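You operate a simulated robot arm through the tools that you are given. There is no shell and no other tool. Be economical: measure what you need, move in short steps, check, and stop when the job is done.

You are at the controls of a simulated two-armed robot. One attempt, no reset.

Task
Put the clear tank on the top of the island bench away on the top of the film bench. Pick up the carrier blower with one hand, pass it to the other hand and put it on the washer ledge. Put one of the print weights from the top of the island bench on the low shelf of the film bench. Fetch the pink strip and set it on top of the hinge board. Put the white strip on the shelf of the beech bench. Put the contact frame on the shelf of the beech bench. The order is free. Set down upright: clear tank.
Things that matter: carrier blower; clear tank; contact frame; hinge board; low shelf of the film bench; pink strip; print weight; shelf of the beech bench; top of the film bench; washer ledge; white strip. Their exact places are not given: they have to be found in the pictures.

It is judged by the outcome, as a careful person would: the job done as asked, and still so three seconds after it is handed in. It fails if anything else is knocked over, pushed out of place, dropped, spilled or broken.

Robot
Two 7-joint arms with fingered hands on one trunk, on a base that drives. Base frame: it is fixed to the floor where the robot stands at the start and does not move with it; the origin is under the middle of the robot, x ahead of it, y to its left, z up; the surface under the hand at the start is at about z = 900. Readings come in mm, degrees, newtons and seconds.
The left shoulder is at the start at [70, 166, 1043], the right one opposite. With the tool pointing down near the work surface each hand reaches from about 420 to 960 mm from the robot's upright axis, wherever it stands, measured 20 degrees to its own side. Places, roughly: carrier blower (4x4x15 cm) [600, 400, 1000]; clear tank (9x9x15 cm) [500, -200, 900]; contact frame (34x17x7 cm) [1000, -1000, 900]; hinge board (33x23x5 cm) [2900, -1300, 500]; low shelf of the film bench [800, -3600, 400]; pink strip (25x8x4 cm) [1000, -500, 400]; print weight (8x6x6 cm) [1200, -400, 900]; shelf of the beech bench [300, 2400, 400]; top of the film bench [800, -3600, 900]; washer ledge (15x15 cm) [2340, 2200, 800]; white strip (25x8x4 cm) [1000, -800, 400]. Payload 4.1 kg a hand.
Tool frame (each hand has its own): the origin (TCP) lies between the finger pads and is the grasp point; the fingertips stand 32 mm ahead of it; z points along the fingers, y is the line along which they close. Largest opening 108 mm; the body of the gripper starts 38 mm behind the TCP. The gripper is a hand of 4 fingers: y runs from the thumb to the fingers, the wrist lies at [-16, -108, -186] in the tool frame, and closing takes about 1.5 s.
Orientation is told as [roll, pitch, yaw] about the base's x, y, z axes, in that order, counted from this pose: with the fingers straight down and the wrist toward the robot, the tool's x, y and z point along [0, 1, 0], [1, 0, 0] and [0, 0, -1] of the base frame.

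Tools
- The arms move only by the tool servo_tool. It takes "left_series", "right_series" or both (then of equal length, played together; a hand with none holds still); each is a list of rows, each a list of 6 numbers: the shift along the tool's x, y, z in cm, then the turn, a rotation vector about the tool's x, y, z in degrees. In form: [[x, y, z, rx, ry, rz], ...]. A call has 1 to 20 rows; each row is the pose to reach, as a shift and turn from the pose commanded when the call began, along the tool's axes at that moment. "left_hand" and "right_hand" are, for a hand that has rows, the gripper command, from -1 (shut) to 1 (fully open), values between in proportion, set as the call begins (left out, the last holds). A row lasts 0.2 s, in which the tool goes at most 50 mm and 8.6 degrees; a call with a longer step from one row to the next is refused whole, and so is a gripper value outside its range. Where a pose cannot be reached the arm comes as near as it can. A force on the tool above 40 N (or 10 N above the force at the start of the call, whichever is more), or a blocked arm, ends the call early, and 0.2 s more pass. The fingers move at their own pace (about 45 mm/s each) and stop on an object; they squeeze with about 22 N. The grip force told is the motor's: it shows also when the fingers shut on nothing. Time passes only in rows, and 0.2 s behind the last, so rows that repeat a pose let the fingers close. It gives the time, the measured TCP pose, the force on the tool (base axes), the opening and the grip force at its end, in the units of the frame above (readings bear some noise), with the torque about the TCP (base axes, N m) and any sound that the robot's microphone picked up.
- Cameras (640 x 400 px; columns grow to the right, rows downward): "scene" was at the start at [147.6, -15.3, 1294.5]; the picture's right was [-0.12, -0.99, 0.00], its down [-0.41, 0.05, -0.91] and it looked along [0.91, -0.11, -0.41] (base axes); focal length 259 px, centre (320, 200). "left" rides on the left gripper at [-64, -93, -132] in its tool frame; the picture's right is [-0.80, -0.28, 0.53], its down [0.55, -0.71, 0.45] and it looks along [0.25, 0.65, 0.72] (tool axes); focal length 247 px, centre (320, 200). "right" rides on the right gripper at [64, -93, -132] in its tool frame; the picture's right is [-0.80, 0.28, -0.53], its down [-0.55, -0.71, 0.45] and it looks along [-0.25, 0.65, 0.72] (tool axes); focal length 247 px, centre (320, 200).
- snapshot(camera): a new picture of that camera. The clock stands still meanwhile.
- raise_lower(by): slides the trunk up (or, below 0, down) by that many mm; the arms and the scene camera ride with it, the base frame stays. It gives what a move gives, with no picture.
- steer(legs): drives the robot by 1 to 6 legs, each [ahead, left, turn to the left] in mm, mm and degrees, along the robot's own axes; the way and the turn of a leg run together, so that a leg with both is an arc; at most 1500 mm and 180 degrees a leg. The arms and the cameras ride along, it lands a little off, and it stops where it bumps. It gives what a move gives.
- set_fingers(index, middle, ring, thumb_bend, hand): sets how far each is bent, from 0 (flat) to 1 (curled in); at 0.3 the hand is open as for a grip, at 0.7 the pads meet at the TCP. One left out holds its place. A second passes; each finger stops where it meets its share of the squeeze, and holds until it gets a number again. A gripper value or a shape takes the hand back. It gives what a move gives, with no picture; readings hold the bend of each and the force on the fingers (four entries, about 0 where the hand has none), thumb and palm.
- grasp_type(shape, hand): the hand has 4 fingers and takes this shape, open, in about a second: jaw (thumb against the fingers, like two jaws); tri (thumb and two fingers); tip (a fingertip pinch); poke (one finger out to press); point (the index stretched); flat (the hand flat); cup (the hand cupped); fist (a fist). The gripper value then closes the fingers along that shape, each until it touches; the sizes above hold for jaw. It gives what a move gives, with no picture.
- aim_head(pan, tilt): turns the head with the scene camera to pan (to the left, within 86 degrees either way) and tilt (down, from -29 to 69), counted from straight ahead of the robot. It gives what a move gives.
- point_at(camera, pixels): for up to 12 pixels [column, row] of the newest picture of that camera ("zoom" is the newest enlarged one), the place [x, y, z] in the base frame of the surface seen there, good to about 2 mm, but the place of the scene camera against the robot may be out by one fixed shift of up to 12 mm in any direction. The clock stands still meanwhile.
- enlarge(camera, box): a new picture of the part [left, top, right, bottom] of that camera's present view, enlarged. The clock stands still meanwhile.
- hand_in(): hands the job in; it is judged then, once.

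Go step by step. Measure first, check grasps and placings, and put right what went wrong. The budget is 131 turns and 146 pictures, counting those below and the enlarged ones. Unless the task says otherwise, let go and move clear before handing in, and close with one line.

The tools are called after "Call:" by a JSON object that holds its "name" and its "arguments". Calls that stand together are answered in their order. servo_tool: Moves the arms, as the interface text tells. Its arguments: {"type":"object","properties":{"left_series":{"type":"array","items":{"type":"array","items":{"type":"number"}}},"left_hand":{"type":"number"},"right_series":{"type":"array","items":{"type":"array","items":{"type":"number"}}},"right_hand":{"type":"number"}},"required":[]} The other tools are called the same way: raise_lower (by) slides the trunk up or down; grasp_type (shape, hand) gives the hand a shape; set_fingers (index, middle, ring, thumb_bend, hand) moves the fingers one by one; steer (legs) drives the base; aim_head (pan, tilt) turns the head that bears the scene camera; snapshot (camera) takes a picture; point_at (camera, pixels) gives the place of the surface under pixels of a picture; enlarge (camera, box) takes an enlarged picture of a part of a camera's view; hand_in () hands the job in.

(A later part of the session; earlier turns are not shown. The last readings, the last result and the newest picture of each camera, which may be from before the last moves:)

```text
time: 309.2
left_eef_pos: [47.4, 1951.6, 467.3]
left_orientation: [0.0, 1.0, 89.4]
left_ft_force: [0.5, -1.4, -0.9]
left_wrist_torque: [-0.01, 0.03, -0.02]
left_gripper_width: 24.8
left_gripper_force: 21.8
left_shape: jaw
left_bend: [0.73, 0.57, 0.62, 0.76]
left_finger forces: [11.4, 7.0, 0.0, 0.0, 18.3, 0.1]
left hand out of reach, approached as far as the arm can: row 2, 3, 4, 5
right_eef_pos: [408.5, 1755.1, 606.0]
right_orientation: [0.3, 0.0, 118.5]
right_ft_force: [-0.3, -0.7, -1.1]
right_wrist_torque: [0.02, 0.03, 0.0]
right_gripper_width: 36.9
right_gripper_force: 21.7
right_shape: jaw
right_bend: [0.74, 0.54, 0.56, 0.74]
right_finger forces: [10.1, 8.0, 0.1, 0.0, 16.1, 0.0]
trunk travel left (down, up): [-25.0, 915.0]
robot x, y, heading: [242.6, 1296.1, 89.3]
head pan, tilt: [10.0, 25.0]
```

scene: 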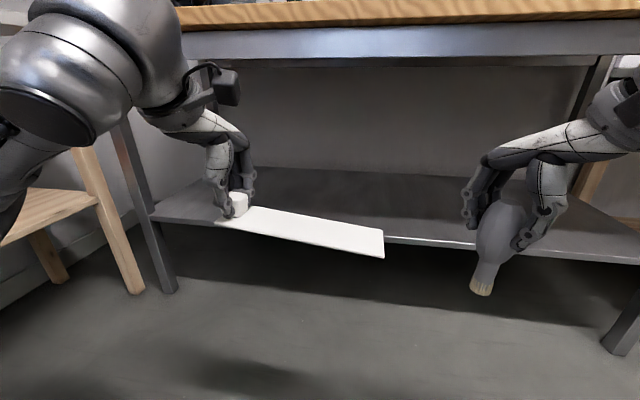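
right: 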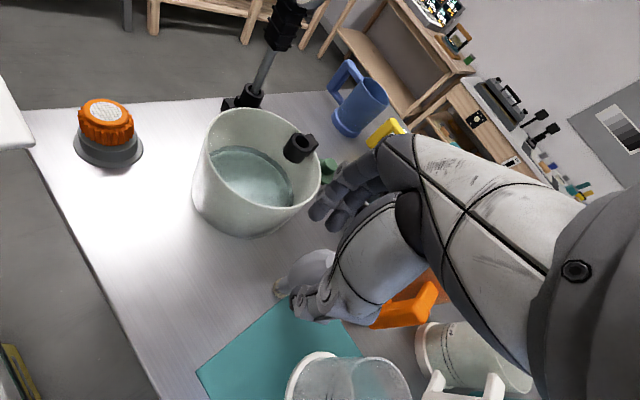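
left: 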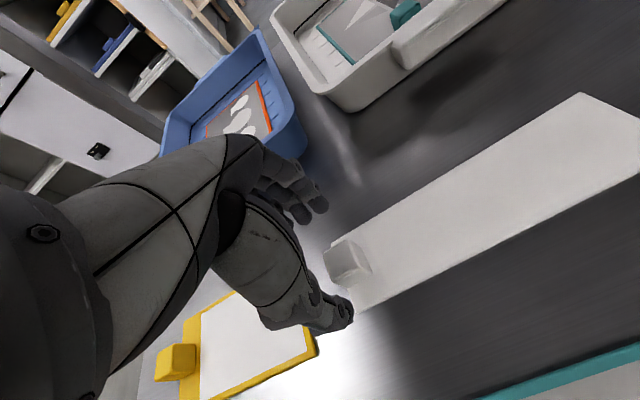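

Shelf front y≈2090, z≈349. Drive in 290 mm.

Call:
{"name": "steer", "arguments": {"legs": [[285, 0, 0]]}}

Call:
{"name": "servo_tool", "arguments": {"left_series": [[0, 0, 2, 0, 0, 0], [0, 0, 4, 0, 0, 0], [0, 0, 5.5, 0, 0, 0], [0, 0, 6.3, 0, 0, 0], [0, 0, 6.8, 0, 0, 0], [0, 0, 7.2, 0, 0, 0], [0, 0, 7.2, 0, 0, 0]]}}

Call:
{"name": "snapshot", "arguments": {"camera": "scene"}}

```text
time: 311.2
left_eef_pos: [46.7, 2232.2, 468.0]
left_orientation: [0.0, 1.0, 89.6]
left_ft_force: [0.1, 0.1, -0.6]
left_wrist_torque: [0.01, 0.02, 0.02]
left_gripper_width: 24.7
left_gripper_force: 22.9
left_shape: jaw
left_bend: [0.73, 0.57, 0.62, 0.76]
left_finger forces: [11.4, 7.0, 0.0, 0.1, 18.3, 0.1]
right_eef_pos: [408.5, 2038.4, 605.3]
right_orientation: [0.4, -0.1, 118.7]
right_ft_force: [0.0, 1.2, -1.1]
right_wrist_torque: [0.02, 0.0, -0.04]
right_gripper_width: 36.5
right_gripper_force: 22.5
right_shape: jaw
right_bend: [0.74, 0.54, 0.56, 0.74]
right_finger forces: [10.1, 7.9, 0.0, 0.0, 16.1, 0.0]
trunk travel left (down, up): [-25.0, 915.0]
robot x, y, heading: [247.1, 1580.6, 89.7]
head pan, tilt: [10.0, 25.0]
```

```text
time: 312.8
left_eef_pos: [47.3, 2230.7, 396.2]
left_orientation: [0.1, 0.9, 89.5]
left_ft_force: [0.9, 0.3, 0.3]
left_wrist_torque: [0.01, -0.09, 0.03]
left_gripper_width: 24.4
left_gripper_force: 22.8
left_shape: jaw
left_bend: [0.73, 0.57, 0.62, 0.76]
left_finger forces: [12.2, 5.8, 0.0, 0.0, 18.0, 0.0]
right_eef_pos: [408.8, 2038.8, 605.1]
right_orientation: [0.3, 0.0, 118.7]
right_ft_force: [-0.2, -0.2, -0.6]
right_wrist_torque: [-0.01, -0.02, -0.01]
right_gripper_width: 36.4
right_gripper_force: 21.8
right_shape: jaw
right_bend: [0.74, 0.54, 0.56, 0.74]
right_finger forces: [10.1, 7.8, 0.1, 0.0, 16.1, 0.0]
trunk travel left (down, up): [-25.0, 915.0]
robot x, y, heading: [244.1, 1581.4, 89.6]
head pan, tilt: [10.0, 25.0]
```

```text
21 pictures are left
```

scene: 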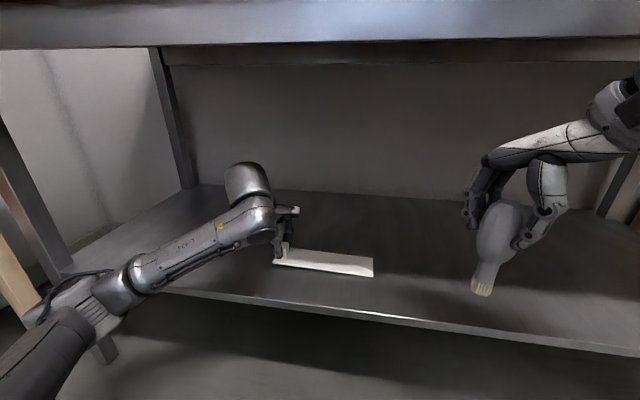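

Strip just touches down. Lower 4 mm more, open, and rise.

Call:
{"name": "servo_tool", "arguments": {"left_series": [[0, 0, 0.2, 0, 0, 0], [0, 0, 0.4, 0, 0, 0], [0, 0, 0.4, 0, 0, 0]]}}

Call:
{"name": "servo_tool", "arguments": {"left_series": [[0, 0, 0, 0, 0, 0], [0, 0, 0, 0, 0, 0], [0, 0, 0, 0, 0, 0], [0, 0, 0, 0, 0, 0], [0, 0, 0, 0, 0, 0], [0, 0, 0, 0, 0, 0], [0, 0, -2, 0, 0, 0], [0, 0, -5, 0, 0, 0], [0, 0, -8, 0, 0, 0], [0, 0, -11, 0, 0, 0], [0, 0, -11, 0, 0, 0]], "left_hand": 0.6}}

Call:
{"name": "steer", "arguments": {"legs": [[-420, 0, 0]]}}

Call:
{"name": "snapshot", "arguments": {"camera": "scene"}}

```text
time: 313.6
left_eef_pos: [47.1, 2231.4, 391.2]
left_orientation: [0.1, 1.0, 89.7]
left_ft_force: [-0.6, -0.3, 0.2]
left_wrist_torque: [0.05, -0.1, 0.04]
left_gripper_width: 24.5
left_gripper_force: 22.0
left_shape: jaw
left_bend: [0.73, 0.57, 0.62, 0.76]
left_finger forces: [12.2, 5.7, 0.1, 0.0, 18.3, 0.0]
right_eef_pos: [408.6, 2037.9, 606.9]
right_orientation: [0.3, 0.1, 118.6]
right_ft_force: [-0.1, -0.6, -0.9]
right_wrist_torque: [-0.01, 0.0, 0.0]
right_gripper_width: 36.9
right_gripper_force: 21.8
right_shape: jaw
right_bend: [0.74, 0.54, 0.56, 0.74]
right_finger forces: [10.1, 8.0, 0.1, 0.0, 16.0, 0.0]
trunk travel left (down, up): [-25.0, 915.0]
robot x, y, heading: [248.4, 1581.9, 89.5]
head pan, tilt: [10.0, 25.0]
```

```text
time: 316.0
left_eef_pos: [47.2, 2234.2, 502.4]
left_orientation: [-0.1, 1.1, 89.7]
left_ft_force: [-0.2, -0.6, 0.0]
left_wrist_torque: [-0.01, -0.02, 0.01]
left_gripper_width: 86.2
left_gripper_force: 0.0
left_shape: jaw
left_bend: [0.26, 0.35, 0.32, 0.54]
left_finger forces: [0.0, 0.1, 0.0, 0.0, 0.0, 0.0]
right_eef_pos: [409.0, 2038.6, 605.7]
right_orientation: [0.3, 0.0, 118.7]
right_ft_force: [0.3, -0.6, 0.1]
right_wrist_torque: [0.01, -0.03, -0.02]
right_gripper_width: 36.6
right_gripper_force: 22.1
right_shape: jaw
right_bend: [0.74, 0.54, 0.56, 0.74]
right_finger forces: [10.0, 8.1, 0.1, 0.1, 16.1, 0.1]
trunk travel left (down, up): [-25.0, 915.0]
robot x, y, heading: [244.8, 1579.3, 89.8]
head pan, tilt: [10.0, 25.0]
```

```text
time: 318.6
left_eef_pos: [44.9, 1814.8, 502.7]
left_orientation: [0.0, 0.9, 89.5]
left_ft_force: [0.5, -0.3, 0.5]
left_wrist_torque: [0.03, -0.02, -0.01]
left_gripper_width: 86.0
left_gripper_force: 0.0
left_shape: jaw
left_bend: [0.26, 0.35, 0.32, 0.54]
left_finger forces: [0.0, 0.1, 0.0, 0.0, 0.0, 0.0]
right_eef_pos: [406.3, 1619.9, 606.7]
right_orientation: [0.2, -0.1, 118.5]
right_ft_force: [0.6, 0.3, -0.9]
right_wrist_torque: [-0.02, -0.03, 0.02]
right_gripper_width: 36.6
right_gripper_force: 22.1
right_shape: jaw
right_bend: [0.74, 0.54, 0.56, 0.74]
right_finger forces: [10.0, 8.0, 0.1, 0.0, 16.2, 0.0]
trunk travel left (down, up): [-25.0, 915.0]
robot x, y, heading: [240.9, 1158.6, 89.6]
head pan, tilt: [10.0, 25.0]
```

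```text
20 pictures are left
```

scene: 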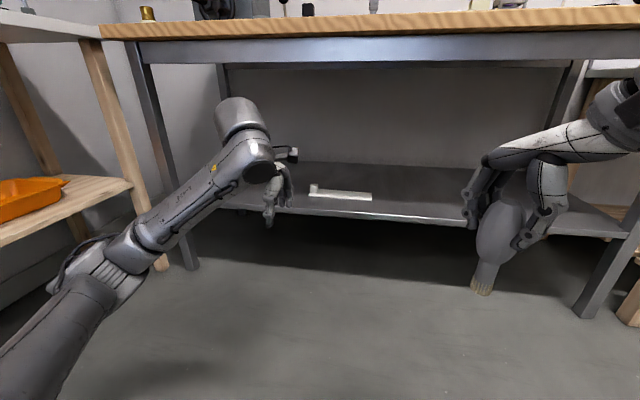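

White strip lies on the beech shelf. Now prepare the handover: raise the trunk, bring the blower to the centre, and roll the left hand ~65° so it points right at the blower's stem.

Call:
{"name": "raise_lower", "arguments": {"by": 400}}

Call:
{"name": "servo_tool", "arguments": {"left_series": [[-1.9, -1.7, -1, 0, -8.1, 0], [-3.8, -3.4, -2, 0, -16.2, 0], [-5.8, -5.1, -3, 0, -24.4, 0], [-7.8, -6.8, -4, 0, -32.5, 0], [-9.8, -8.5, -5, 0, -40.6, 0], [-11.7, -10.2, -6, 0, -48.7, 0], [-13.6, -11.9, -7, 0, -56.9, 0], [-15.6, -13.6, -7.8, 0, -65, 0], [-15.6, -13.6, -7.8, 0, -65, 0]], "right_series": [[0.8, 1.3, 0, 0, 0, 0], [1.6, 2.6, 0, 0, 0, 0], [2.4, 3.9, 0, 0, 0, 0], [3.2, 5.2, 0, 0, 0, 0], [4, 6.5, 0, 0, 0, 0], [4.8, 7.8, 0, 0, 0, 0], [5.5, 9, 0, 0, 0, 0], [6.2, 10.3, 0, 0, 0, 0], [6.2, 10.3, 0, 0, 0, 0]], "left_hand": 0.6}}

Call:
{"name": "aim_head", "arguments": {"pan": 0, "tilt": 35}}

Call:
{"name": "snapshot", "arguments": {"camera": "scene"}}

```text
time: 322.4
left_eef_pos: [44.8, 1815.5, 901.6]
left_orientation: [0.0, 1.1, 89.5]
left_ft_force: [0.6, 0.7, 0.0]
left_wrist_torque: [0.0, 0.02, -0.01]
left_gripper_width: 86.3
left_gripper_force: 0.1
left_shape: jaw
left_bend: [0.26, 0.35, 0.32, 0.54]
left_finger forces: [0.0, 0.1, 0.0, 0.1, 0.0, 0.0]
right_eef_pos: [405.6, 1619.5, 1005.1]
right_orientation: [0.3, 0.0, 118.5]
right_ft_force: [0.1, -0.1, -0.6]
right_wrist_torque: [-0.01, -0.03, 0.03]
right_gripper_width: 36.5
right_gripper_force: 21.7
right_shape: jaw
right_bend: [0.74, 0.54, 0.56, 0.74]
right_finger forces: [10.0, 7.9, 0.1, 0.1, 16.2, 0.0]
trunk travel left (down, up): [-425.0, 515.0]
robot x, y, heading: [240.9, 1159.1, 89.5]
head pan, tilt: [10.0, 25.0]
```

```text
time: 324.4
left_eef_pos: [201.2, 1678.1, 981.0]
left_orientation: [-65.1, 1.1, 89.5]
left_ft_force: [-0.6, -0.8, -0.7]
left_wrist_torque: [-0.01, -0.02, 0.0]
left_gripper_width: 86.3
left_gripper_force: 0.1
left_shape: jaw
left_bend: [0.26, 0.35, 0.32, 0.54]
left_finger forces: [0.0, 0.0, 0.1, 0.1, 0.0, 0.0]
right_eef_pos: [302.8, 1680.7, 1007.0]
right_orientation: [0.3, 0.0, 118.4]
right_ft_force: [1.2, -1.3, -1.2]
right_wrist_torque: [0.0, -0.01, 0.01]
right_gripper_width: 36.5
right_gripper_force: 22.2
right_shape: jaw
right_bend: [0.74, 0.54, 0.56, 0.75]
right_finger forces: [9.6, 8.4, 0.1, 0.0, 16.2, 0.0]
trunk travel left (down, up): [-425.0, 515.0]
robot x, y, heading: [244.0, 1161.4, 89.5]
head pan, tilt: [10.0, 25.0]
```

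```text
time: 325.1
left_eef_pos: [200.1, 1679.0, 983.1]
left_orientation: [-65.1, 1.0, 89.5]
left_ft_force: [0.2, -0.6, -1.4]
left_wrist_torque: [-0.02, 0.01, 0.01]
left_gripper_width: 86.2
left_gripper_force: 0.1
left_shape: jaw
left_bend: [0.26, 0.35, 0.32, 0.54]
left_finger forces: [0.0, 0.0, 0.0, 0.1, 0.1, 0.0]
right_eef_pos: [302.2, 1679.8, 1004.9]
right_orientation: [0.3, 0.0, 118.5]
right_ft_force: [-0.3, 0.0, -1.7]
right_wrist_torque: [-0.01, 0.02, 0.0]
right_gripper_width: 36.4
right_gripper_force: 21.6
right_shape: jaw
right_bend: [0.74, 0.54, 0.56, 0.75]
right_finger forces: [9.7, 8.5, 0.0, 0.1, 16.1, 0.0]
trunk travel left (down, up): [-425.0, 515.0]
robot x, y, heading: [241.0, 1162.6, 89.5]
head pan, tilt: [0.0, 35.0]
```

```text
19 pictures are left
```

scene: 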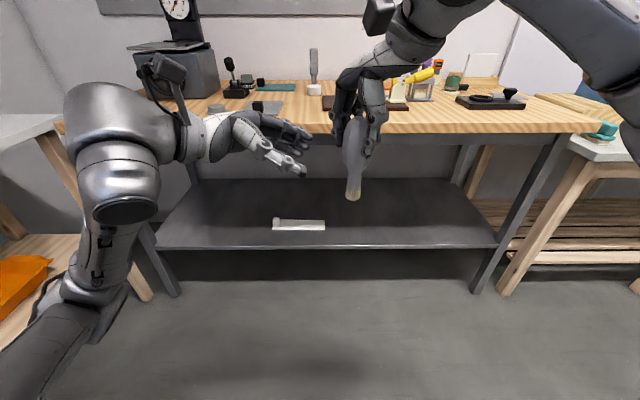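

Configuration works. Measure the blower's stem.

Call:
{"name": "point_at", "arguments": {"camera": "scene", "pixels": [[352, 197], [354, 180], [356, 165], [348, 180], [360, 180], [355, 145], [303, 172], [300, 150]]}}

Call:
{"name": "enlarge", "arguments": {"camera": "scene", "box": [220, 80, 420, 220]}}

```text
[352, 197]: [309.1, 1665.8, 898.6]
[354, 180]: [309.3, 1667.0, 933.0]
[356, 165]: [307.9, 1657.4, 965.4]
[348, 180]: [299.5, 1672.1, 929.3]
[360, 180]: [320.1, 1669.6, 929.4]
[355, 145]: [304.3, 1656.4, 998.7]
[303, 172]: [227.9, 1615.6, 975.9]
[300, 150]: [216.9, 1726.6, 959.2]
```

```text
2.86 times, centred on (320, 150) of scene
```

zoom: 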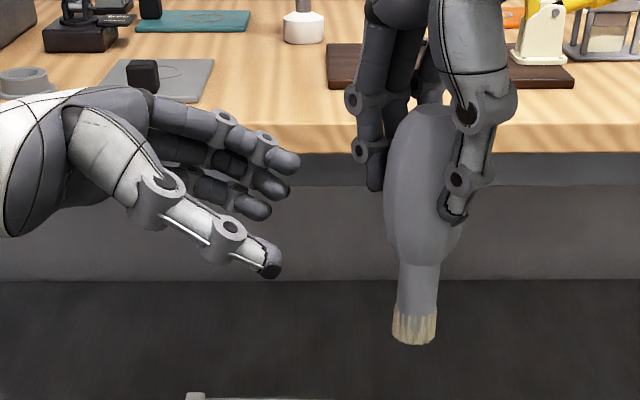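

Stem centre ≈(306,1680,928), Ø≈21 mm. Advance the left hand 118 mm along its fingers and close.

Call:
{"name": "servo_tool", "arguments": {"left_series": [[0.5, 0.1, 3, 0, 0, 0], [0.5, 0.1, 6, 0, 0, 0], [0.5, 0.1, 9, 0, 0, 0], [0.5, 0.1, 11.8, 0, 0, 0], [0.5, 0.1, 11.8, 0, 0, 0]]}}

Call:
{"name": "enlarge", "arguments": {"camera": "scene", "box": [220, 80, 420, 220]}}

```text
time: 326.4
left_eef_pos: [305.2, 1679.6, 927.7]
left_orientation: [-65.1, 1.1, 89.5]
left_ft_force: [0.4, -0.2, 0.3]
left_wrist_torque: [-0.03, 0.01, -0.02]
left_gripper_width: 86.5
left_gripper_force: 0.0
left_shape: jaw
left_bend: [0.26, 0.35, 0.32, 0.54]
left_finger forces: [0.1, 0.0, 0.0, 0.1, 0.0, 0.1]
right_eef_pos: [301.7, 1680.1, 1006.1]
right_orientation: [0.3, 0.1, 118.6]
right_ft_force: [-0.1, -0.2, -0.6]
right_wrist_torque: [-0.01, 0.03, 0.01]
right_gripper_width: 36.6
right_gripper_force: 22.2
right_shape: jaw
right_bend: [0.74, 0.54, 0.56, 0.75]
right_finger forces: [9.5, 8.5, 0.0, 0.0, 16.1, 0.0]
trunk travel left (down, up): [-425.0, 515.0]
robot x, y, heading: [242.8, 1160.9, 89.4]
head pan, tilt: [0.0, 35.0]
```

```text
2.86 times, centred on (320, 150) of scene
```

zoom: 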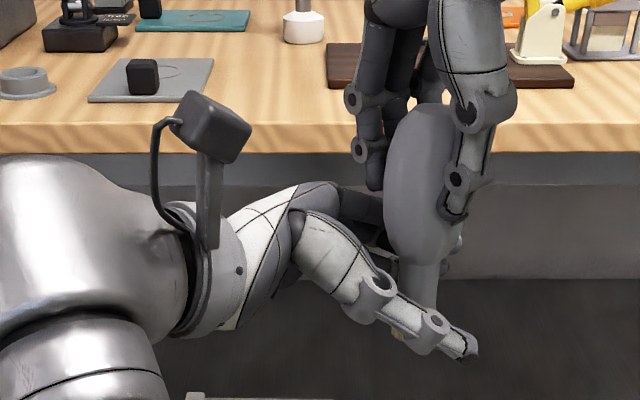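

Stem is between the left thumb and fingers. Close left, then check before releasing right.

Call:
{"name": "servo_tool", "arguments": {"left_series": [[0, 0, 0, 0, 0, 0], [0, 0, 0, 0, 0, 0], [0, 0, 0, 0, 0, 0], [0, 0, 0, 0, 0, 0], [0, 0, 0, 0, 0, 0], [0, 0, 0, 0, 0, 0], [0, 0, 0, 0, 0, 0], [0, 0, 0, 0, 0, 0]], "left_hand": -1}}

Call:
{"name": "servo_tool", "arguments": {"right_series": [[0, 0, 0, 0, 0, 0], [0, 0, 0, 0, 0, 0], [0, 0, 0, 0, 0, 0], [0, 0, 0, 0, 0, 0], [0, 0, 0, 0, 0, 0], [0, 0, 0, 0, 0, 0]], "right_hand": 0.6}}

Call:
{"name": "enlarge", "arguments": {"camera": "scene", "box": [220, 80, 420, 220]}}

```text
time: 328.1
left_eef_pos: [304.8, 1679.1, 926.9]
left_orientation: [-65.0, 1.1, 89.5]
left_ft_force: [1.2, -0.5, -3.8]
left_wrist_torque: [0.03, 0.02, 0.06]
left_gripper_width: 8.4
left_gripper_force: 22.1
left_shape: jaw
left_bend: [0.74, 0.7, 0.62, 0.77]
left_finger forces: [5.8, 0.3, 2.0, 0.0, 15.8, 0.0]
right_eef_pos: [302.2, 1679.7, 1006.9]
right_orientation: [0.4, -0.1, 118.5]
right_ft_force: [-1.0, 0.8, 4.5]
right_wrist_torque: [0.04, 0.07, -0.04]
right_gripper_width: 36.9
right_gripper_force: 21.7
right_shape: jaw
right_bend: [0.74, 0.54, 0.56, 0.75]
right_finger forces: [9.0, 9.6, 0.1, 0.0, 17.1, 0.0]
trunk travel left (down, up): [-425.0, 515.0]
robot x, y, heading: [239.7, 1162.9, 89.1]
head pan, tilt: [0.0, 35.0]
```

```text
time: 329.6
left_eef_pos: [305.0, 1679.6, 926.7]
left_orientation: [-65.0, 0.9, 89.5]
left_ft_force: [-0.4, 0.1, -1.2]
left_wrist_torque: [-0.01, 0.07, 0.0]
left_gripper_width: 8.9
left_gripper_force: 21.7
left_shape: jaw
left_bend: [0.74, 0.7, 0.63, 0.78]
left_finger forces: [4.3, 1.0, 1.8, 0.0, 13.2, 0.0]
right_eef_pos: [302.0, 1678.3, 1005.7]
right_orientation: [0.3, -0.1, 118.5]
right_ft_force: [0.0, 0.6, -0.2]
right_wrist_torque: [0.03, -0.02, 0.01]
right_gripper_width: 85.9
right_gripper_force: 0.1
right_shape: jaw
right_bend: [0.26, 0.35, 0.32, 0.54]
right_finger forces: [0.0, 0.1, 0.0, 0.0, 0.0, 0.0]
trunk travel left (down, up): [-425.0, 515.0]
robot x, y, heading: [240.5, 1159.4, 89.5]
head pan, tilt: [0.0, 35.0]
```

```text
2.86 times, centred on (320, 150) of scene
```

zoom: 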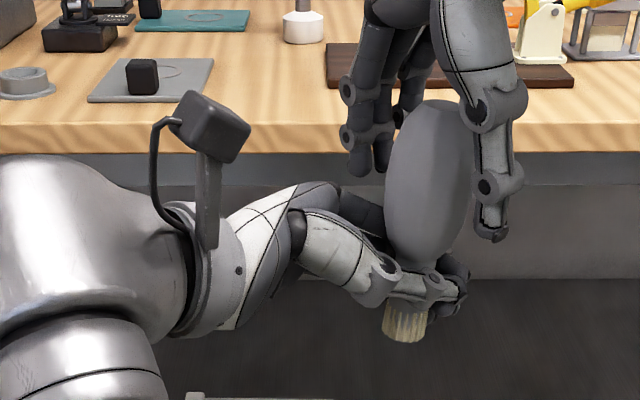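

The left hand holds the blower alone now. Raise and withdraw the right hand, then drive toward the washer ledge and look.

Call:
{"name": "servo_tool", "arguments": {"right_series": [[0, 0, -4, 0, 0, 0], [0, 0, -8, 0, 0, 0], [0, 0, -12, 0, 0, 0], [0, 0, -15, 0, 0, 0], [-4, 0, -15, 0, 0, 7], [-8, -2, -15, 0, 0, 14], [-12, -4, -15, 0, 0, 21], [-15, -6, -15, 0, 0, 28], [-15, -6, -15, 0, 0, 28]]}}

Call:
{"name": "steer", "arguments": {"legs": [[0, -1400, 0]]}}

Call:
{"name": "aim_head", "arguments": {"pan": -25, "tilt": 20}}

Call:
{"name": "snapshot", "arguments": {"camera": "scene"}}

```text
time: 331.6
left_eef_pos: [303.7, 1679.4, 927.9]
left_orientation: [-65.1, 1.1, 89.5]
left_ft_force: [0.6, 0.2, -0.6]
left_wrist_torque: [0.0, -0.02, -0.01]
left_gripper_width: 8.4
left_gripper_force: 21.8
left_shape: jaw
left_bend: [0.74, 0.7, 0.63, 0.78]
left_finger forces: [4.4, 1.0, 1.8, 0.0, 13.1, 0.0]
right_eef_pos: [463.7, 1700.4, 1154.3]
right_orientation: [0.2, 0.2, 90.5]
right_ft_force: [-0.5, 0.4, -0.1]
right_wrist_torque: [0.0, 0.0, -0.03]
right_gripper_width: 86.3
right_gripper_force: 0.0
right_shape: jaw
right_bend: [0.26, 0.35, 0.32, 0.54]
right_finger forces: [0.1, 0.0, 0.1, 0.1, 0.1, 0.1]
trunk travel left (down, up): [-425.0, 515.0]
robot x, y, heading: [241.3, 1161.2, 89.4]
head pan, tilt: [0.0, 35.0]
```

```text
time: 338.5
left_eef_pos: [1702.9, 1673.1, 927.6]
left_orientation: [-65.0, 1.0, 90.0]
left_ft_force: [0.2, 0.2, -0.3]
left_wrist_torque: [0.01, -0.02, 0.01]
left_gripper_width: 8.7
left_gripper_force: 22.3
left_shape: jaw
left_bend: [0.74, 0.7, 0.63, 0.78]
left_finger forces: [4.3, 1.0, 1.9, 0.1, 13.1, 0.1]
right_eef_pos: [1862.0, 1695.1, 1155.0]
right_orientation: [0.3, 0.1, 91.0]
right_ft_force: [0.7, 0.4, 0.8]
right_wrist_torque: [-0.01, -0.01, -0.03]
right_gripper_width: 86.1
right_gripper_force: 0.1
right_shape: jaw
right_bend: [0.26, 0.35, 0.32, 0.54]
right_finger forces: [0.0, 0.0, 0.0, 0.0, 0.0, 0.0]
trunk travel left (down, up): [-425.0, 515.0]
robot x, y, heading: [1642.5, 1152.8, 89.9]
head pan, tilt: [0.0, 35.0]
```

```text
time: 339.4
left_eef_pos: [1702.0, 1673.5, 927.6]
left_orientation: [-65.0, 1.0, 90.0]
left_ft_force: [0.0, -0.7, -0.7]
left_wrist_torque: [-0.01, 0.03, 0.0]
left_gripper_width: 8.9
left_gripper_force: 22.3
left_shape: jaw
left_bend: [0.74, 0.7, 0.63, 0.78]
left_finger forces: [4.3, 1.0, 1.9, 0.1, 13.2, 0.0]
right_eef_pos: [1862.4, 1695.6, 1155.0]
right_orientation: [0.3, 0.0, 91.1]
right_ft_force: [-0.4, -0.2, 0.1]
right_wrist_torque: [0.01, -0.01, -0.01]
right_gripper_width: 86.0
right_gripper_force: 0.0
right_shape: jaw
right_bend: [0.26, 0.35, 0.32, 0.54]
right_finger forces: [0.1, 0.0, 0.0, 0.0, 0.0, 0.0]
trunk travel left (down, up): [-425.0, 515.0]
robot x, y, heading: [1642.1, 1155.5, 90.0]
head pan, tilt: [-25.0, 20.0]
```

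```text
15 pictures are left
```

scene: 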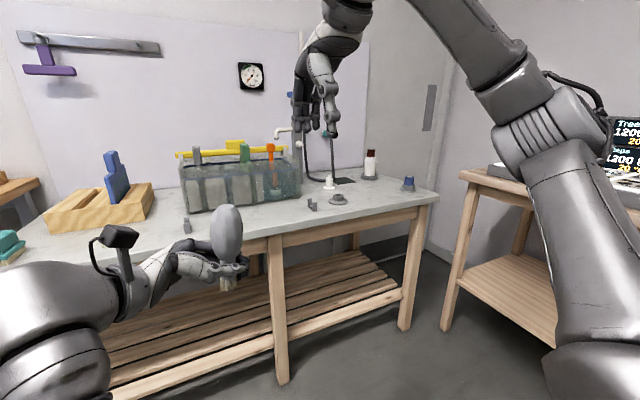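

The rough ledge position projects to about (374,193): the free patch at the right end of the washer table. Measure there.

Call:
{"name": "point_at", "arguments": {"camera": "scene", "pixels": [[374, 193], [390, 196], [360, 200], [340, 200], [408, 190], [370, 178], [330, 186], [430, 193], [313, 205], [345, 180], [400, 208], [350, 212]]}}

Call:
{"name": "enlarge", "arguments": {"camera": "scene", "box": [280, 120, 460, 240]}}

```text
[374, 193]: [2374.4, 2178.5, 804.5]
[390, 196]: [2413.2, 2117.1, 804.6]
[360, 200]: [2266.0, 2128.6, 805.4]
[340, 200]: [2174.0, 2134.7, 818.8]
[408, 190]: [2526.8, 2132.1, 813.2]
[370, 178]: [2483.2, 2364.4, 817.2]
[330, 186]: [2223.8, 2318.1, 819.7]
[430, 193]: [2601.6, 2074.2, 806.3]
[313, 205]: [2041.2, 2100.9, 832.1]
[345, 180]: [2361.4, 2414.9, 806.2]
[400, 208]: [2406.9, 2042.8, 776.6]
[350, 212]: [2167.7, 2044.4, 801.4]
```

```text
3.33 times, centred on (370, 180) of scene
```

zoom: 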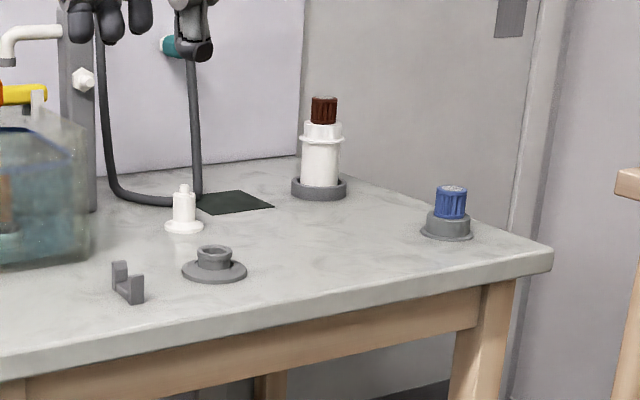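

Everything quoted so far was accurate to ~50 mm, so the ledge spot is the bare patch around (2340,2200), z≈798. Check the neighbour table on the right for arm clearance.

Call:
{"name": "point_at", "arguments": {"camera": "scene", "pixels": [[468, 178], [500, 185], [612, 130], [450, 310], [520, 165], [630, 160], [226, 285], [225, 225], [228, 262], [215, 262], [235, 262], [226, 250]]}}

```text
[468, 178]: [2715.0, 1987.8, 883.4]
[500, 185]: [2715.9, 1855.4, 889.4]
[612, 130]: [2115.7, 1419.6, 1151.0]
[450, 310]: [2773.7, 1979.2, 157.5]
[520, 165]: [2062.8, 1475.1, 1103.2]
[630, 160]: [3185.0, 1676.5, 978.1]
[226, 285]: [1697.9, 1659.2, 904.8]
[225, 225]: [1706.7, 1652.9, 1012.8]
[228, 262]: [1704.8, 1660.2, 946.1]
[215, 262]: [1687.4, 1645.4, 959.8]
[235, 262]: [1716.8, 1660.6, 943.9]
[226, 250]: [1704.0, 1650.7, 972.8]
```

Clear enough. Strafe right and drive in so the blower is above (2340,2200).

Call:
{"name": "steer", "arguments": {"legs": [[0, -637, 0], [520, 0, 0]]}}

Call:
{"name": "aim_head", "arguments": {"pan": -5, "tilt": 30}}

Call:
{"name": "snapshot", "arguments": {"camera": "scene"}}

```text
time: 345.2
left_eef_pos: [2335.5, 2115.1, 927.4]
left_orientation: [-65.1, 0.9, 89.6]
left_ft_force: [0.6, 0.0, -0.6]
left_wrist_torque: [0.03, 0.01, 0.01]
left_gripper_width: 9.1
left_gripper_force: 22.0
left_shape: jaw
left_bend: [0.74, 0.7, 0.63, 0.78]
left_finger forces: [4.4, 1.1, 1.9, 0.0, 13.6, 0.0]
right_eef_pos: [2492.4, 2144.1, 1157.1]
right_orientation: [0.3, 0.1, 91.3]
right_ft_force: [-0.3, -0.7, -0.1]
right_wrist_torque: [0.0, 0.0, -0.01]
right_gripper_width: 86.3
right_gripper_force: 0.0
right_shape: jaw
right_bend: [0.26, 0.34, 0.32, 0.54]
right_finger forces: [0.1, 0.0, 0.1, 0.0, 0.0, 0.0]
trunk travel left (down, up): [-425.0, 515.0]
robot x, y, heading: [2275.8, 1610.1, 90.2]
head pan, tilt: [-25.0, 20.0]
stopped in leg 2: the robot was blocked; the commanded pose is now the measured one
```

```text
time: 346.0
left_eef_pos: [2335.5, 2115.8, 925.8]
left_orientation: [-65.1, 1.1, 89.6]
left_ft_force: [-0.1, -0.1, -0.5]
left_wrist_torque: [-0.01, 0.0, 0.03]
left_gripper_width: 8.8
left_gripper_force: 22.2
left_shape: jaw
left_bend: [0.74, 0.7, 0.63, 0.78]
left_finger forces: [4.5, 1.2, 1.8, 0.1, 13.6, 0.0]
right_eef_pos: [2491.9, 2142.5, 1156.3]
right_orientation: [0.4, 0.0, 91.1]
right_ft_force: [-0.6, 1.1, -0.3]
right_wrist_torque: [0.0, 0.02, 0.0]
right_gripper_width: 86.1
right_gripper_force: 0.0
right_shape: jaw
right_bend: [0.26, 0.34, 0.32, 0.54]
right_finger forces: [0.0, 0.0, 0.1, 0.0, 0.1, 0.0]
trunk travel left (down, up): [-425.0, 515.0]
robot x, y, heading: [2274.6, 1606.4, 89.8]
head pan, tilt: [-5.0, 30.0]
```

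```text
13 pictures are left
```

scene: 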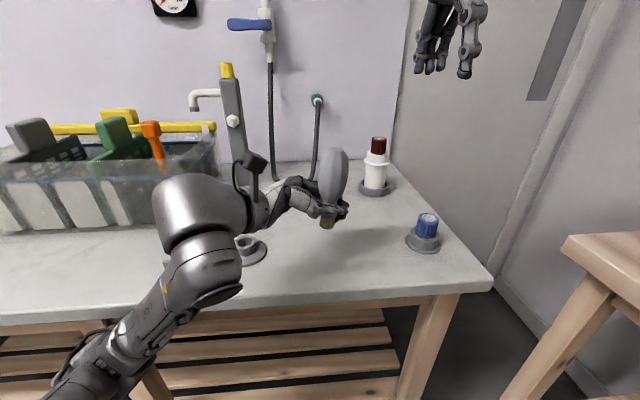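

Blocked just short, probably the left elbow at the table edge. Back off 15 mm and use the arm for the last 100 mm.

Call:
{"name": "steer", "arguments": {"legs": [[-15, 0, 0]]}}

Call:
{"name": "servo_tool", "arguments": {"left_series": [[0, 2.5, 0, 0, 0, 0], [0, 5, 0, 0, 0, 0], [0, 7.5, 0, 0, 0, 0], [-0.2, 10, 0.4, 0, 0, 0], [-0.2, 10, 0.4, 0, 0, 0]]}}

```text
time: 346.7
left_eef_pos: [2334.7, 2115.9, 926.3]
left_orientation: [-65.2, 0.9, 89.6]
left_ft_force: [0.0, -0.1, -0.3]
left_wrist_torque: [0.01, 0.03, 0.02]
left_gripper_width: 9.1
left_gripper_force: 20.9
left_shape: jaw
left_bend: [0.74, 0.7, 0.63, 0.78]
left_finger forces: [4.4, 1.3, 1.8, 0.1, 13.5, 0.1]
right_eef_pos: [2490.6, 2144.3, 1155.9]
right_orientation: [0.3, 0.1, 91.3]
right_ft_force: [0.5, 0.7, 0.2]
right_wrist_torque: [0.0, 0.03, 0.02]
right_gripper_width: 86.4
right_gripper_force: 0.0
right_shape: jaw
right_bend: [0.26, 0.34, 0.32, 0.54]
right_finger forces: [0.1, 0.0, 0.0, 0.1, 0.0, 0.0]
trunk travel left (down, up): [-425.0, 515.0]
robot x, y, heading: [2273.2, 1603.5, 90.0]
head pan, tilt: [-5.0, 30.0]
stopped in leg 1: the robot was blocked; the commanded pose is now the measured one
```

```text
time: 348.1
left_eef_pos: [2333.9, 2179.2, 926.7]
left_orientation: [-65.0, 1.1, 89.9]
left_ft_force: [-0.8, -0.2, -2.1]
left_wrist_torque: [0.0, 0.01, 0.01]
left_gripper_width: 9.1
left_gripper_force: 22.0
left_shape: jaw
left_bend: [0.74, 0.7, 0.63, 0.78]
left_finger forces: [4.2, 1.2, 1.8, 0.0, 13.3, 0.0]
right_eef_pos: [2481.4, 2116.5, 1167.0]
right_orientation: [0.5, -0.8, 92.6]
right_ft_force: [1.1, -0.3, 0.4]
right_wrist_torque: [0.0, 0.04, -0.01]
right_gripper_width: 86.3
right_gripper_force: 0.1
right_shape: jaw
right_bend: [0.26, 0.34, 0.32, 0.54]
right_finger forces: [0.1, 0.0, 0.0, 0.0, 0.0, 0.0]
trunk travel left (down, up): [-425.0, 515.0]
robot x, y, heading: [2275.8, 1585.9, 91.7]
head pan, tilt: [-5.0, 30.0]
stopped in row 5 (left hand): the arm was blocked; the commanded pose is now the measured one
```

Movement is blocked both ways; look at both elbows.

Call:
{"name": "aim_head", "arguments": {"pan": 25, "tilt": 50}}

Call:
{"name": "snapshot", "arguments": {"camera": "scene"}}

Call:
{"name": "aim_head", "arguments": {"pan": -70, "tilt": 40}}

Call:
{"name": "snapshot", "arguments": {"camera": "scene"}}

```text
time: 349.0
left_eef_pos: [2333.0, 2180.7, 927.5]
left_orientation: [-64.8, 0.7, 90.1]
left_ft_force: [0.3, -0.2, -1.6]
left_wrist_torque: [-0.02, 0.02, 0.02]
left_gripper_width: 9.0
left_gripper_force: 22.0
left_shape: jaw
left_bend: [0.74, 0.7, 0.63, 0.78]
left_finger forces: [4.3, 1.0, 1.7, 0.0, 13.2, 0.0]
right_eef_pos: [2483.0, 2114.8, 1164.3]
right_orientation: [0.7, -1.1, 92.7]
right_ft_force: [0.4, -0.7, 0.4]
right_wrist_torque: [0.0, 0.03, 0.0]
right_gripper_width: 86.3
right_gripper_force: 0.1
right_shape: jaw
right_bend: [0.26, 0.34, 0.32, 0.54]
right_finger forces: [0.1, 0.0, 0.0, 0.0, 0.0, 0.0]
trunk travel left (down, up): [-425.0, 515.0]
robot x, y, heading: [2271.5, 1593.1, 91.8]
head pan, tilt: [25.0, 50.0]
```

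```text
12 pictures are left
```

scene: 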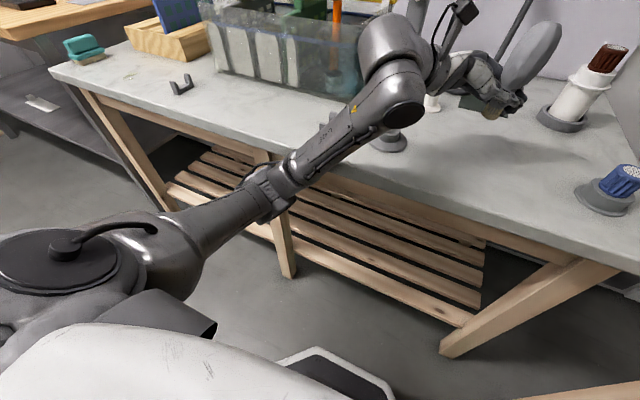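

```text
time: 350.7
left_eef_pos: [2333.3, 2180.1, 925.5]
left_orientation: [-64.8, 0.6, 90.1]
left_ft_force: [0.6, 0.2, -0.9]
left_wrist_torque: [0.02, -0.01, -0.02]
left_gripper_width: 9.0
left_gripper_force: 21.5
left_shape: jaw
left_bend: [0.74, 0.7, 0.63, 0.78]
left_finger forces: [4.1, 1.0, 1.8, 0.1, 13.2, 0.1]
right_eef_pos: [2483.7, 2115.9, 1165.1]
right_orientation: [0.6, -1.0, 92.7]
right_ft_force: [0.1, -0.1, 0.8]
right_wrist_torque: [-0.01, 0.0, 0.0]
right_gripper_width: 86.1
right_gripper_force: 0.1
right_shape: jaw
right_bend: [0.26, 0.34, 0.32, 0.54]
right_finger forces: [0.0, 0.1, 0.1, 0.0, 0.1, 0.0]
trunk travel left (down, up): [-425.0, 515.0]
robot x, y, heading: [2270.0, 1591.0, 91.6]
head pan, tilt: [-70.0, 40.0]
```

```text
11 pictures are left
```

scene: 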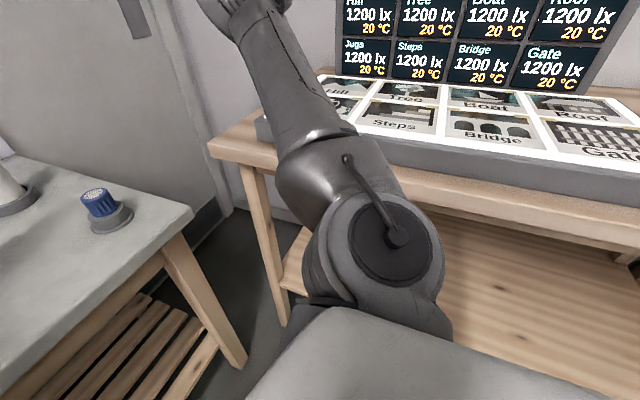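

The left elbow sits against the table's front edge. Back off a bit, then raise the trunk 200 mm so the elbow clears the table top.

Call:
{"name": "steer", "arguments": {"legs": [[-60, 0, 0]]}}

Call:
{"name": "raise_lower", "arguments": {"by": 200}}

```text
time: 351.7
left_eef_pos: [2331.6, 2138.7, 912.7]
left_orientation: [-65.3, 2.1, 90.0]
left_ft_force: [0.4, -0.8, 0.0]
left_wrist_torque: [0.01, 0.05, 0.01]
left_gripper_width: 8.7
left_gripper_force: 22.0
left_shape: jaw
left_bend: [0.74, 0.7, 0.64, 0.78]
left_finger forces: [3.9, 1.1, 1.7, 0.0, 3.5, 0.0]
right_eef_pos: [2479.7, 2076.5, 1153.8]
right_orientation: [0.1, 0.2, 92.4]
right_ft_force: [0.2, 0.1, 0.0]
right_wrist_torque: [0.06, 0.0, -0.06]
right_gripper_width: 86.5
right_gripper_force: 0.1
right_shape: jaw
right_bend: [0.26, 0.34, 0.32, 0.54]
right_finger forces: [0.1, 0.1, 0.1, 0.1, 0.1, 0.0]
trunk travel left (down, up): [-425.0, 515.0]
robot x, y, heading: [2273.1, 1532.8, 91.2]
head pan, tilt: [-70.0, 40.0]
```

```text
time: 353.9
left_eef_pos: [2331.0, 2143.3, 1110.8]
left_orientation: [-65.3, 2.3, 89.9]
left_ft_force: [1.0, -0.1, 0.2]
left_wrist_torque: [0.02, 0.01, -0.01]
left_gripper_width: 8.8
left_gripper_force: 22.0
left_shape: jaw
left_bend: [0.74, 0.7, 0.64, 0.78]
left_finger forces: [4.0, 1.1, 1.7, 0.0, 3.4, 0.0]
right_eef_pos: [2479.4, 2079.3, 1353.6]
right_orientation: [0.1, 0.3, 92.4]
right_ft_force: [-0.5, 0.5, 1.4]
right_wrist_torque: [0.0, 0.0, -0.06]
right_gripper_width: 86.3
right_gripper_force: 0.0
right_shape: jaw
right_bend: [0.26, 0.34, 0.32, 0.54]
right_finger forces: [0.0, 0.1, 0.0, 0.0, 0.0, 0.0]
trunk travel left (down, up): [-625.0, 315.0]
robot x, y, heading: [2272.4, 1534.3, 91.2]
head pan, tilt: [-70.0, 40.0]
```

Freed. Thumb force dropped to 3.5, so check the blower.

Call:
{"name": "aim_head", "arguments": {"pan": -5, "tilt": 35}}

Call:
{"name": "snapshot", "arguments": {"camera": "scene"}}

```text
time: 355.2
left_eef_pos: [2331.6, 2142.9, 1110.6]
left_orientation: [-65.3, 2.3, 90.0]
left_ft_force: [0.7, -0.2, -0.8]
left_wrist_torque: [0.0, 0.0, 0.0]
left_gripper_width: 8.7
left_gripper_force: 22.4
left_shape: jaw
left_bend: [0.74, 0.7, 0.64, 0.78]
left_finger forces: [4.0, 1.1, 1.7, 0.0, 3.4, 0.1]
right_eef_pos: [2480.1, 2080.4, 1353.9]
right_orientation: [0.2, 0.3, 92.4]
right_ft_force: [0.0, -0.9, 0.9]
right_wrist_torque: [-0.01, 0.01, 0.0]
right_gripper_width: 86.5
right_gripper_force: 0.0
right_shape: jaw
right_bend: [0.26, 0.34, 0.32, 0.54]
right_finger forces: [0.0, 0.0, 0.1, 0.1, 0.0, 0.0]
trunk travel left (down, up): [-625.0, 315.0]
robot x, y, heading: [2275.6, 1532.8, 91.4]
head pan, tilt: [-5.0, 35.0]
```

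```text
10 pictures are left
```

scene: 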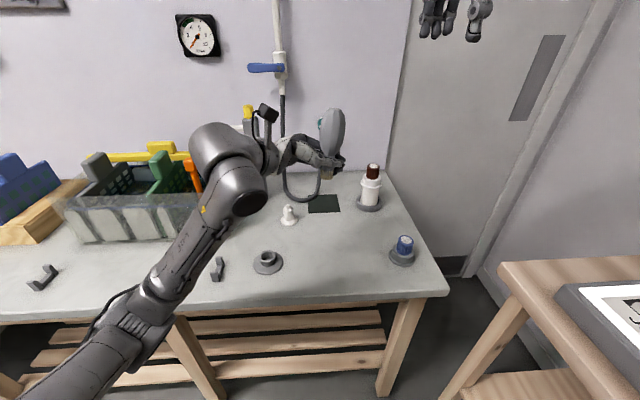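

Blower is still held. Measure the dark pad at (323,203) and the free patch again.

Call:
{"name": "point_at", "arguments": {"camera": "scene", "pixels": [[309, 198], [338, 196], [341, 210], [309, 212], [323, 204], [335, 240], [360, 245], [310, 245], [333, 150], [325, 175], [333, 120], [400, 250]]}}

```text
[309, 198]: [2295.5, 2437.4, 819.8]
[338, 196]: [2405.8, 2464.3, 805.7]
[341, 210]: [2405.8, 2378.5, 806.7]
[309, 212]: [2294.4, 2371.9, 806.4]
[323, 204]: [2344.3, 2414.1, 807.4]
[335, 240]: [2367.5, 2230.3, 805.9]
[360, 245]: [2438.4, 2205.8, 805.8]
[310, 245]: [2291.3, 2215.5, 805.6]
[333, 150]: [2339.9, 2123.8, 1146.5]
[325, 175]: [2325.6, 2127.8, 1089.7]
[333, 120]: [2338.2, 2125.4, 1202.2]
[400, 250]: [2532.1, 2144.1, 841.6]
```

The pad is only ~11×9 cm at y 2420, so the quoted 15×15 patch at (2340,2200) stands. Straighten the blower (6°), move over the spot and descend to ~5 cm above it.

Call:
{"name": "servo_tool", "arguments": {"left_series": [[0, 2.9, 0, 0, -3, 0], [-0.3, 5.7, 0.7, 0, -6, 0], [3.7, 5.7, 2.6, 0, -6, 0], [7.7, 5.7, 4.4, 0, -6, 0], [11.7, 5.7, 6.3, 0, -6, 0], [15.6, 5.7, 8.1, 0, -6, 0], [19.6, 5.7, 10, 0, -6, 0], [19.6, 5.7, 10, 0, -6, 0]]}}

Call:
{"name": "enlarge", "arguments": {"camera": "scene", "box": [200, 120, 440, 300]}}

```text
time: 357.0
left_eef_pos: [2339.4, 2190.0, 889.3]
left_orientation: [-71.3, 2.2, 90.0]
left_ft_force: [-0.5, -0.1, -0.7]
left_wrist_torque: [-0.02, 0.02, -0.02]
left_gripper_width: 8.8
left_gripper_force: 22.2
left_shape: jaw
left_bend: [0.74, 0.7, 0.64, 0.78]
left_finger forces: [3.8, 1.0, 1.7, 0.0, 3.2, 0.0]
right_eef_pos: [2479.3, 2078.9, 1353.8]
right_orientation: [0.1, 0.3, 92.5]
right_ft_force: [0.4, 0.1, -0.1]
right_wrist_torque: [0.01, 0.01, -0.02]
right_gripper_width: 86.2
right_gripper_force: 0.0
right_shape: jaw
right_bend: [0.26, 0.34, 0.32, 0.54]
right_finger forces: [0.0, 0.1, 0.0, 0.0, 0.0, 0.0]
trunk travel left (down, up): [-625.0, 315.0]
robot x, y, heading: [2275.8, 1531.8, 91.4]
head pan, tilt: [-5.0, 35.0]
```

```text
2.22 times, centred on (320, 210) of scene
```

zoom: 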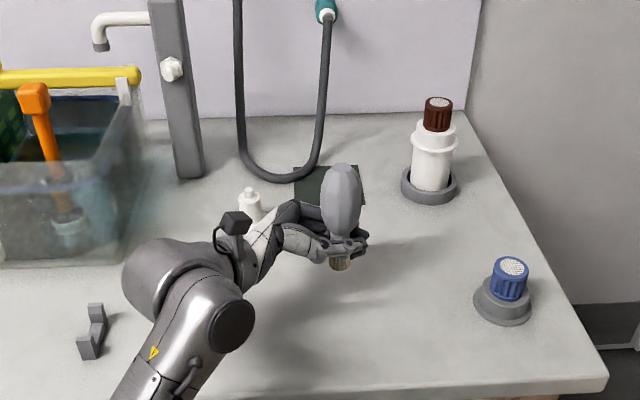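

Blower is upright above the spot. Check verticality and bottom height.

Call:
{"name": "point_at", "arguments": {"camera": "zoom", "pixels": [[341, 170], [341, 205], [341, 262], [334, 262], [348, 262], [341, 270], [322, 200], [360, 200], [290, 240], [185, 345]]}}

```text
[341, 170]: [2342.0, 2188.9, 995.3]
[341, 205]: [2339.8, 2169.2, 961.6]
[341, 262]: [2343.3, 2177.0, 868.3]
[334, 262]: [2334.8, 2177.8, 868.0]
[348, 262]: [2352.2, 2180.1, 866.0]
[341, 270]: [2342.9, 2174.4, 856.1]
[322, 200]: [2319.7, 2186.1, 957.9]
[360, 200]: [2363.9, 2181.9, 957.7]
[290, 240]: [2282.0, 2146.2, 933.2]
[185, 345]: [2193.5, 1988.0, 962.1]
```

Vertical; bottom ≈46 mm above the surface. Lower to contact.

Call:
{"name": "servo_tool", "arguments": {"left_series": [[1.9, 0, 0.64, 0, 0, 0], [3.8, 0, 1.28, 0, 0, 0], [4.1, 0, 1.38, 0, 0, 0], [4.3, 0, 1.45, 0, 0, 0], [4.5, 0, 1.52, 0, 0, 0], [4.5, 0, 1.52, 0, 0, 0]]}}

```text
time: 358.4
left_eef_pos: [2340.1, 2188.5, 841.9]
left_orientation: [-71.3, 2.2, 90.1]
left_ft_force: [0.2, -0.1, -0.7]
left_wrist_torque: [0.0, 0.0, 0.0]
left_gripper_width: 8.9
left_gripper_force: 22.0
left_shape: jaw
left_bend: [0.74, 0.7, 0.64, 0.78]
left_finger forces: [3.6, 1.0, 1.7, 0.1, 3.1, 0.0]
right_eef_pos: [2479.2, 2079.8, 1353.1]
right_orientation: [0.2, 0.3, 92.4]
right_ft_force: [0.3, -0.4, 0.4]
right_wrist_torque: [0.03, -0.01, 0.01]
right_gripper_width: 86.1
right_gripper_force: 0.1
right_shape: jaw
right_bend: [0.26, 0.34, 0.32, 0.54]
right_finger forces: [0.0, 0.0, 0.0, 0.0, 0.1, 0.0]
trunk travel left (down, up): [-625.0, 315.0]
robot x, y, heading: [2272.3, 1534.2, 91.5]
head pan, tilt: [-5.0, 35.0]
```

Call:
{"name": "servo_tool", "arguments": {"left_series": [[0.15, 0, 0.05, 0, 0, 0], [0.3, 0, 0.1, 0, 0, 0], [0.4, 0, 0.13, 0, 0, 0], [0.4, 0, 0.13, 0, 0, 0]]}}

Call:
{"name": "enlarge", "arguments": {"camera": "scene", "box": [240, 130, 400, 250]}}

Call:
{"name": "point_at", "arguments": {"camera": "zoom", "pixels": [[372, 330], [372, 340], [372, 320], [372, 350], [360, 335], [385, 335]]}}

```text
time: 359.4
left_eef_pos: [2340.1, 2187.1, 839.1]
left_orientation: [-71.2, 2.1, 90.0]
left_ft_force: [1.4, 0.4, 6.9]
left_wrist_torque: [0.09, -0.03, -0.02]
left_gripper_width: 8.6
left_gripper_force: 21.7
left_shape: jaw
left_bend: [0.74, 0.7, 0.64, 0.78]
left_finger forces: [1.2, 1.6, 3.7, 0.1, 2.7, 0.0]
right_eef_pos: [2478.8, 2079.7, 1354.2]
right_orientation: [0.3, 0.3, 92.4]
right_ft_force: [-0.8, -0.1, -0.2]
right_wrist_torque: [0.0, 0.0, -0.01]
right_gripper_width: 86.4
right_gripper_force: 0.0
right_shape: jaw
right_bend: [0.26, 0.34, 0.32, 0.54]
right_finger forces: [0.2, 0.0, 0.0, 0.0, 0.1, 0.0]
trunk travel left (down, up): [-625.0, 315.0]
robot x, y, heading: [2275.0, 1533.9, 91.4]
head pan, tilt: [-5.0, 35.0]
```

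```text
3.33 times, centred on (320, 190) of scene
```

zoom: 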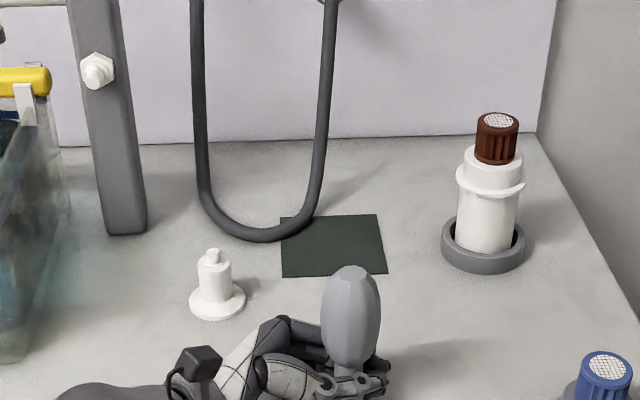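

```text
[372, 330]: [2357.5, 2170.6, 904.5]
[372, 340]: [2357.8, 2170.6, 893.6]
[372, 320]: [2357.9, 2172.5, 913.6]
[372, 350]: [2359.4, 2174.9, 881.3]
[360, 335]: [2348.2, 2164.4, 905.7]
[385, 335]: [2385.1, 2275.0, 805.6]
```

Firm contact (6.9 N). Open slowly and check it stands.

Call:
{"name": "servo_tool", "arguments": {"left_series": [[-0.15, 0, -0.05, 0, 0, 0], [-0.15, 0, -0.05, 0, 0, 0], [-0.15, 0, -0.05, 0, 0, 0]], "left_hand": -0.55}}

Call:
{"name": "servo_tool", "arguments": {"left_series": [[0, 0, 0, 0, 0, 0], [0, 0, 0, 0, 0, 0], [0, 0, 0, 0, 0, 0], [0, 0, 0, 0, 0, 0], [0, 0, 0, 0, 0, 0]], "left_hand": 0.3}}

Call:
{"name": "enlarge", "arguments": {"camera": "scene", "box": [240, 160, 400, 280]}}

```text
time: 360.2
left_eef_pos: [2339.0, 2187.6, 839.6]
left_orientation: [-71.2, 2.2, 89.9]
left_ft_force: [0.8, -1.6, 1.6]
left_wrist_torque: [-0.03, -0.07, -0.03]
left_gripper_width: 24.2
left_gripper_force: 0.0
left_shape: jaw
left_bend: [0.73, 0.58, 0.57, 0.74]
left_finger forces: [0.1, 0.0, 1.7, 0.0, 0.1, 0.0]
right_eef_pos: [2478.9, 2079.2, 1354.6]
right_orientation: [0.2, 0.2, 92.5]
right_ft_force: [0.5, 0.1, 0.2]
right_wrist_torque: [0.02, -0.02, -0.01]
right_gripper_width: 86.3
right_gripper_force: 0.1
right_shape: jaw
right_bend: [0.26, 0.34, 0.32, 0.54]
right_finger forces: [0.1, 0.0, 0.0, 0.0, 0.1, 0.0]
trunk travel left (down, up): [-625.0, 315.0]
robot x, y, heading: [2272.9, 1532.2, 91.3]
head pan, tilt: [-5.0, 35.0]
```

```text
time: 361.4
left_eef_pos: [2338.7, 2188.5, 839.6]
left_orientation: [-71.3, 2.2, 90.0]
left_ft_force: [0.2, -0.9, 2.8]
left_wrist_torque: [0.05, -0.07, -0.01]
left_gripper_width: 69.8
left_gripper_force: 0.0
left_shape: jaw
left_bend: [0.27, 0.39, 0.38, 0.64]
left_finger forces: [0.0, 0.1, 2.6, 0.0, 0.0, 0.1]
right_eef_pos: [2479.0, 2079.9, 1355.1]
right_orientation: [0.1, 0.3, 92.4]
right_ft_force: [0.3, 0.2, -0.4]
right_wrist_torque: [0.02, 0.01, 0.02]
right_gripper_width: 86.4
right_gripper_force: 0.1
right_shape: jaw
right_bend: [0.26, 0.34, 0.32, 0.54]
right_finger forces: [0.0, 0.0, 0.1, 0.1, 0.1, 0.1]
trunk travel left (down, up): [-625.0, 315.0]
robot x, y, heading: [2276.3, 1531.7, 91.3]
head pan, tilt: [-5.0, 35.0]
```

```text
3.33 times, centred on (320, 220) of scene
```

zoom: 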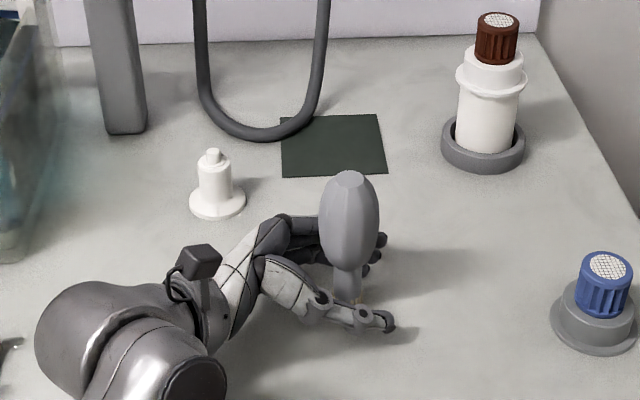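

It stands upright. Retract the left hand straight back along its fingers, then up.

Call:
{"name": "servo_tool", "arguments": {"left_series": [[-0.4, 0, -0.2, 0, 0, 0], [-0.5, 0, -2, 0, 0, 0], [-0.5, 0, -5, 0, 0, 0], [-0.5, 0, -8, 0, 0, 0], [-0.5, 0, -11, 0, 0, 0], [-2, 0, -14, 0, 0, 0], [-6, 0, -15, 0, 0, 0], [-10, 0, -16, 0, 0, 0], [-14, 0, -17, 0, 0, 0], [-18, 0, -18, 0, 0, 0], [-18, 0, -18, 0, 0, 0]]}}

Call:
{"name": "snapshot", "arguments": {"camera": "scene"}}

```text
time: 363.8
left_eef_pos: [2225.8, 2197.4, 1068.1]
left_orientation: [-71.3, 2.4, 90.0]
left_ft_force: [0.2, -0.2, -0.3]
left_wrist_torque: [-0.01, 0.02, -0.03]
left_gripper_width: 69.8
left_gripper_force: 0.0
left_shape: jaw
left_bend: [0.27, 0.39, 0.36, 0.64]
left_finger forces: [0.0, 0.0, 0.1, 0.0, 0.0, 0.0]
right_eef_pos: [2478.0, 2081.4, 1354.3]
right_orientation: [0.2, 0.3, 92.4]
right_ft_force: [0.3, -0.4, 0.5]
right_wrist_torque: [0.03, 0.0, 0.01]
right_gripper_width: 86.6
right_gripper_force: 0.1
right_shape: jaw
right_bend: [0.26, 0.34, 0.32, 0.54]
right_finger forces: [0.1, 0.0, 0.0, 0.1, 0.0, 0.0]
trunk travel left (down, up): [-625.0, 315.0]
robot x, y, heading: [2274.2, 1533.8, 91.3]
head pan, tilt: [-5.0, 35.0]
```

```text
6 pictures are left
```

scene: 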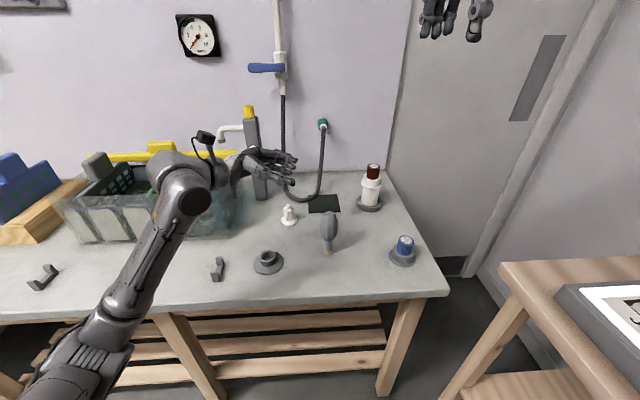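

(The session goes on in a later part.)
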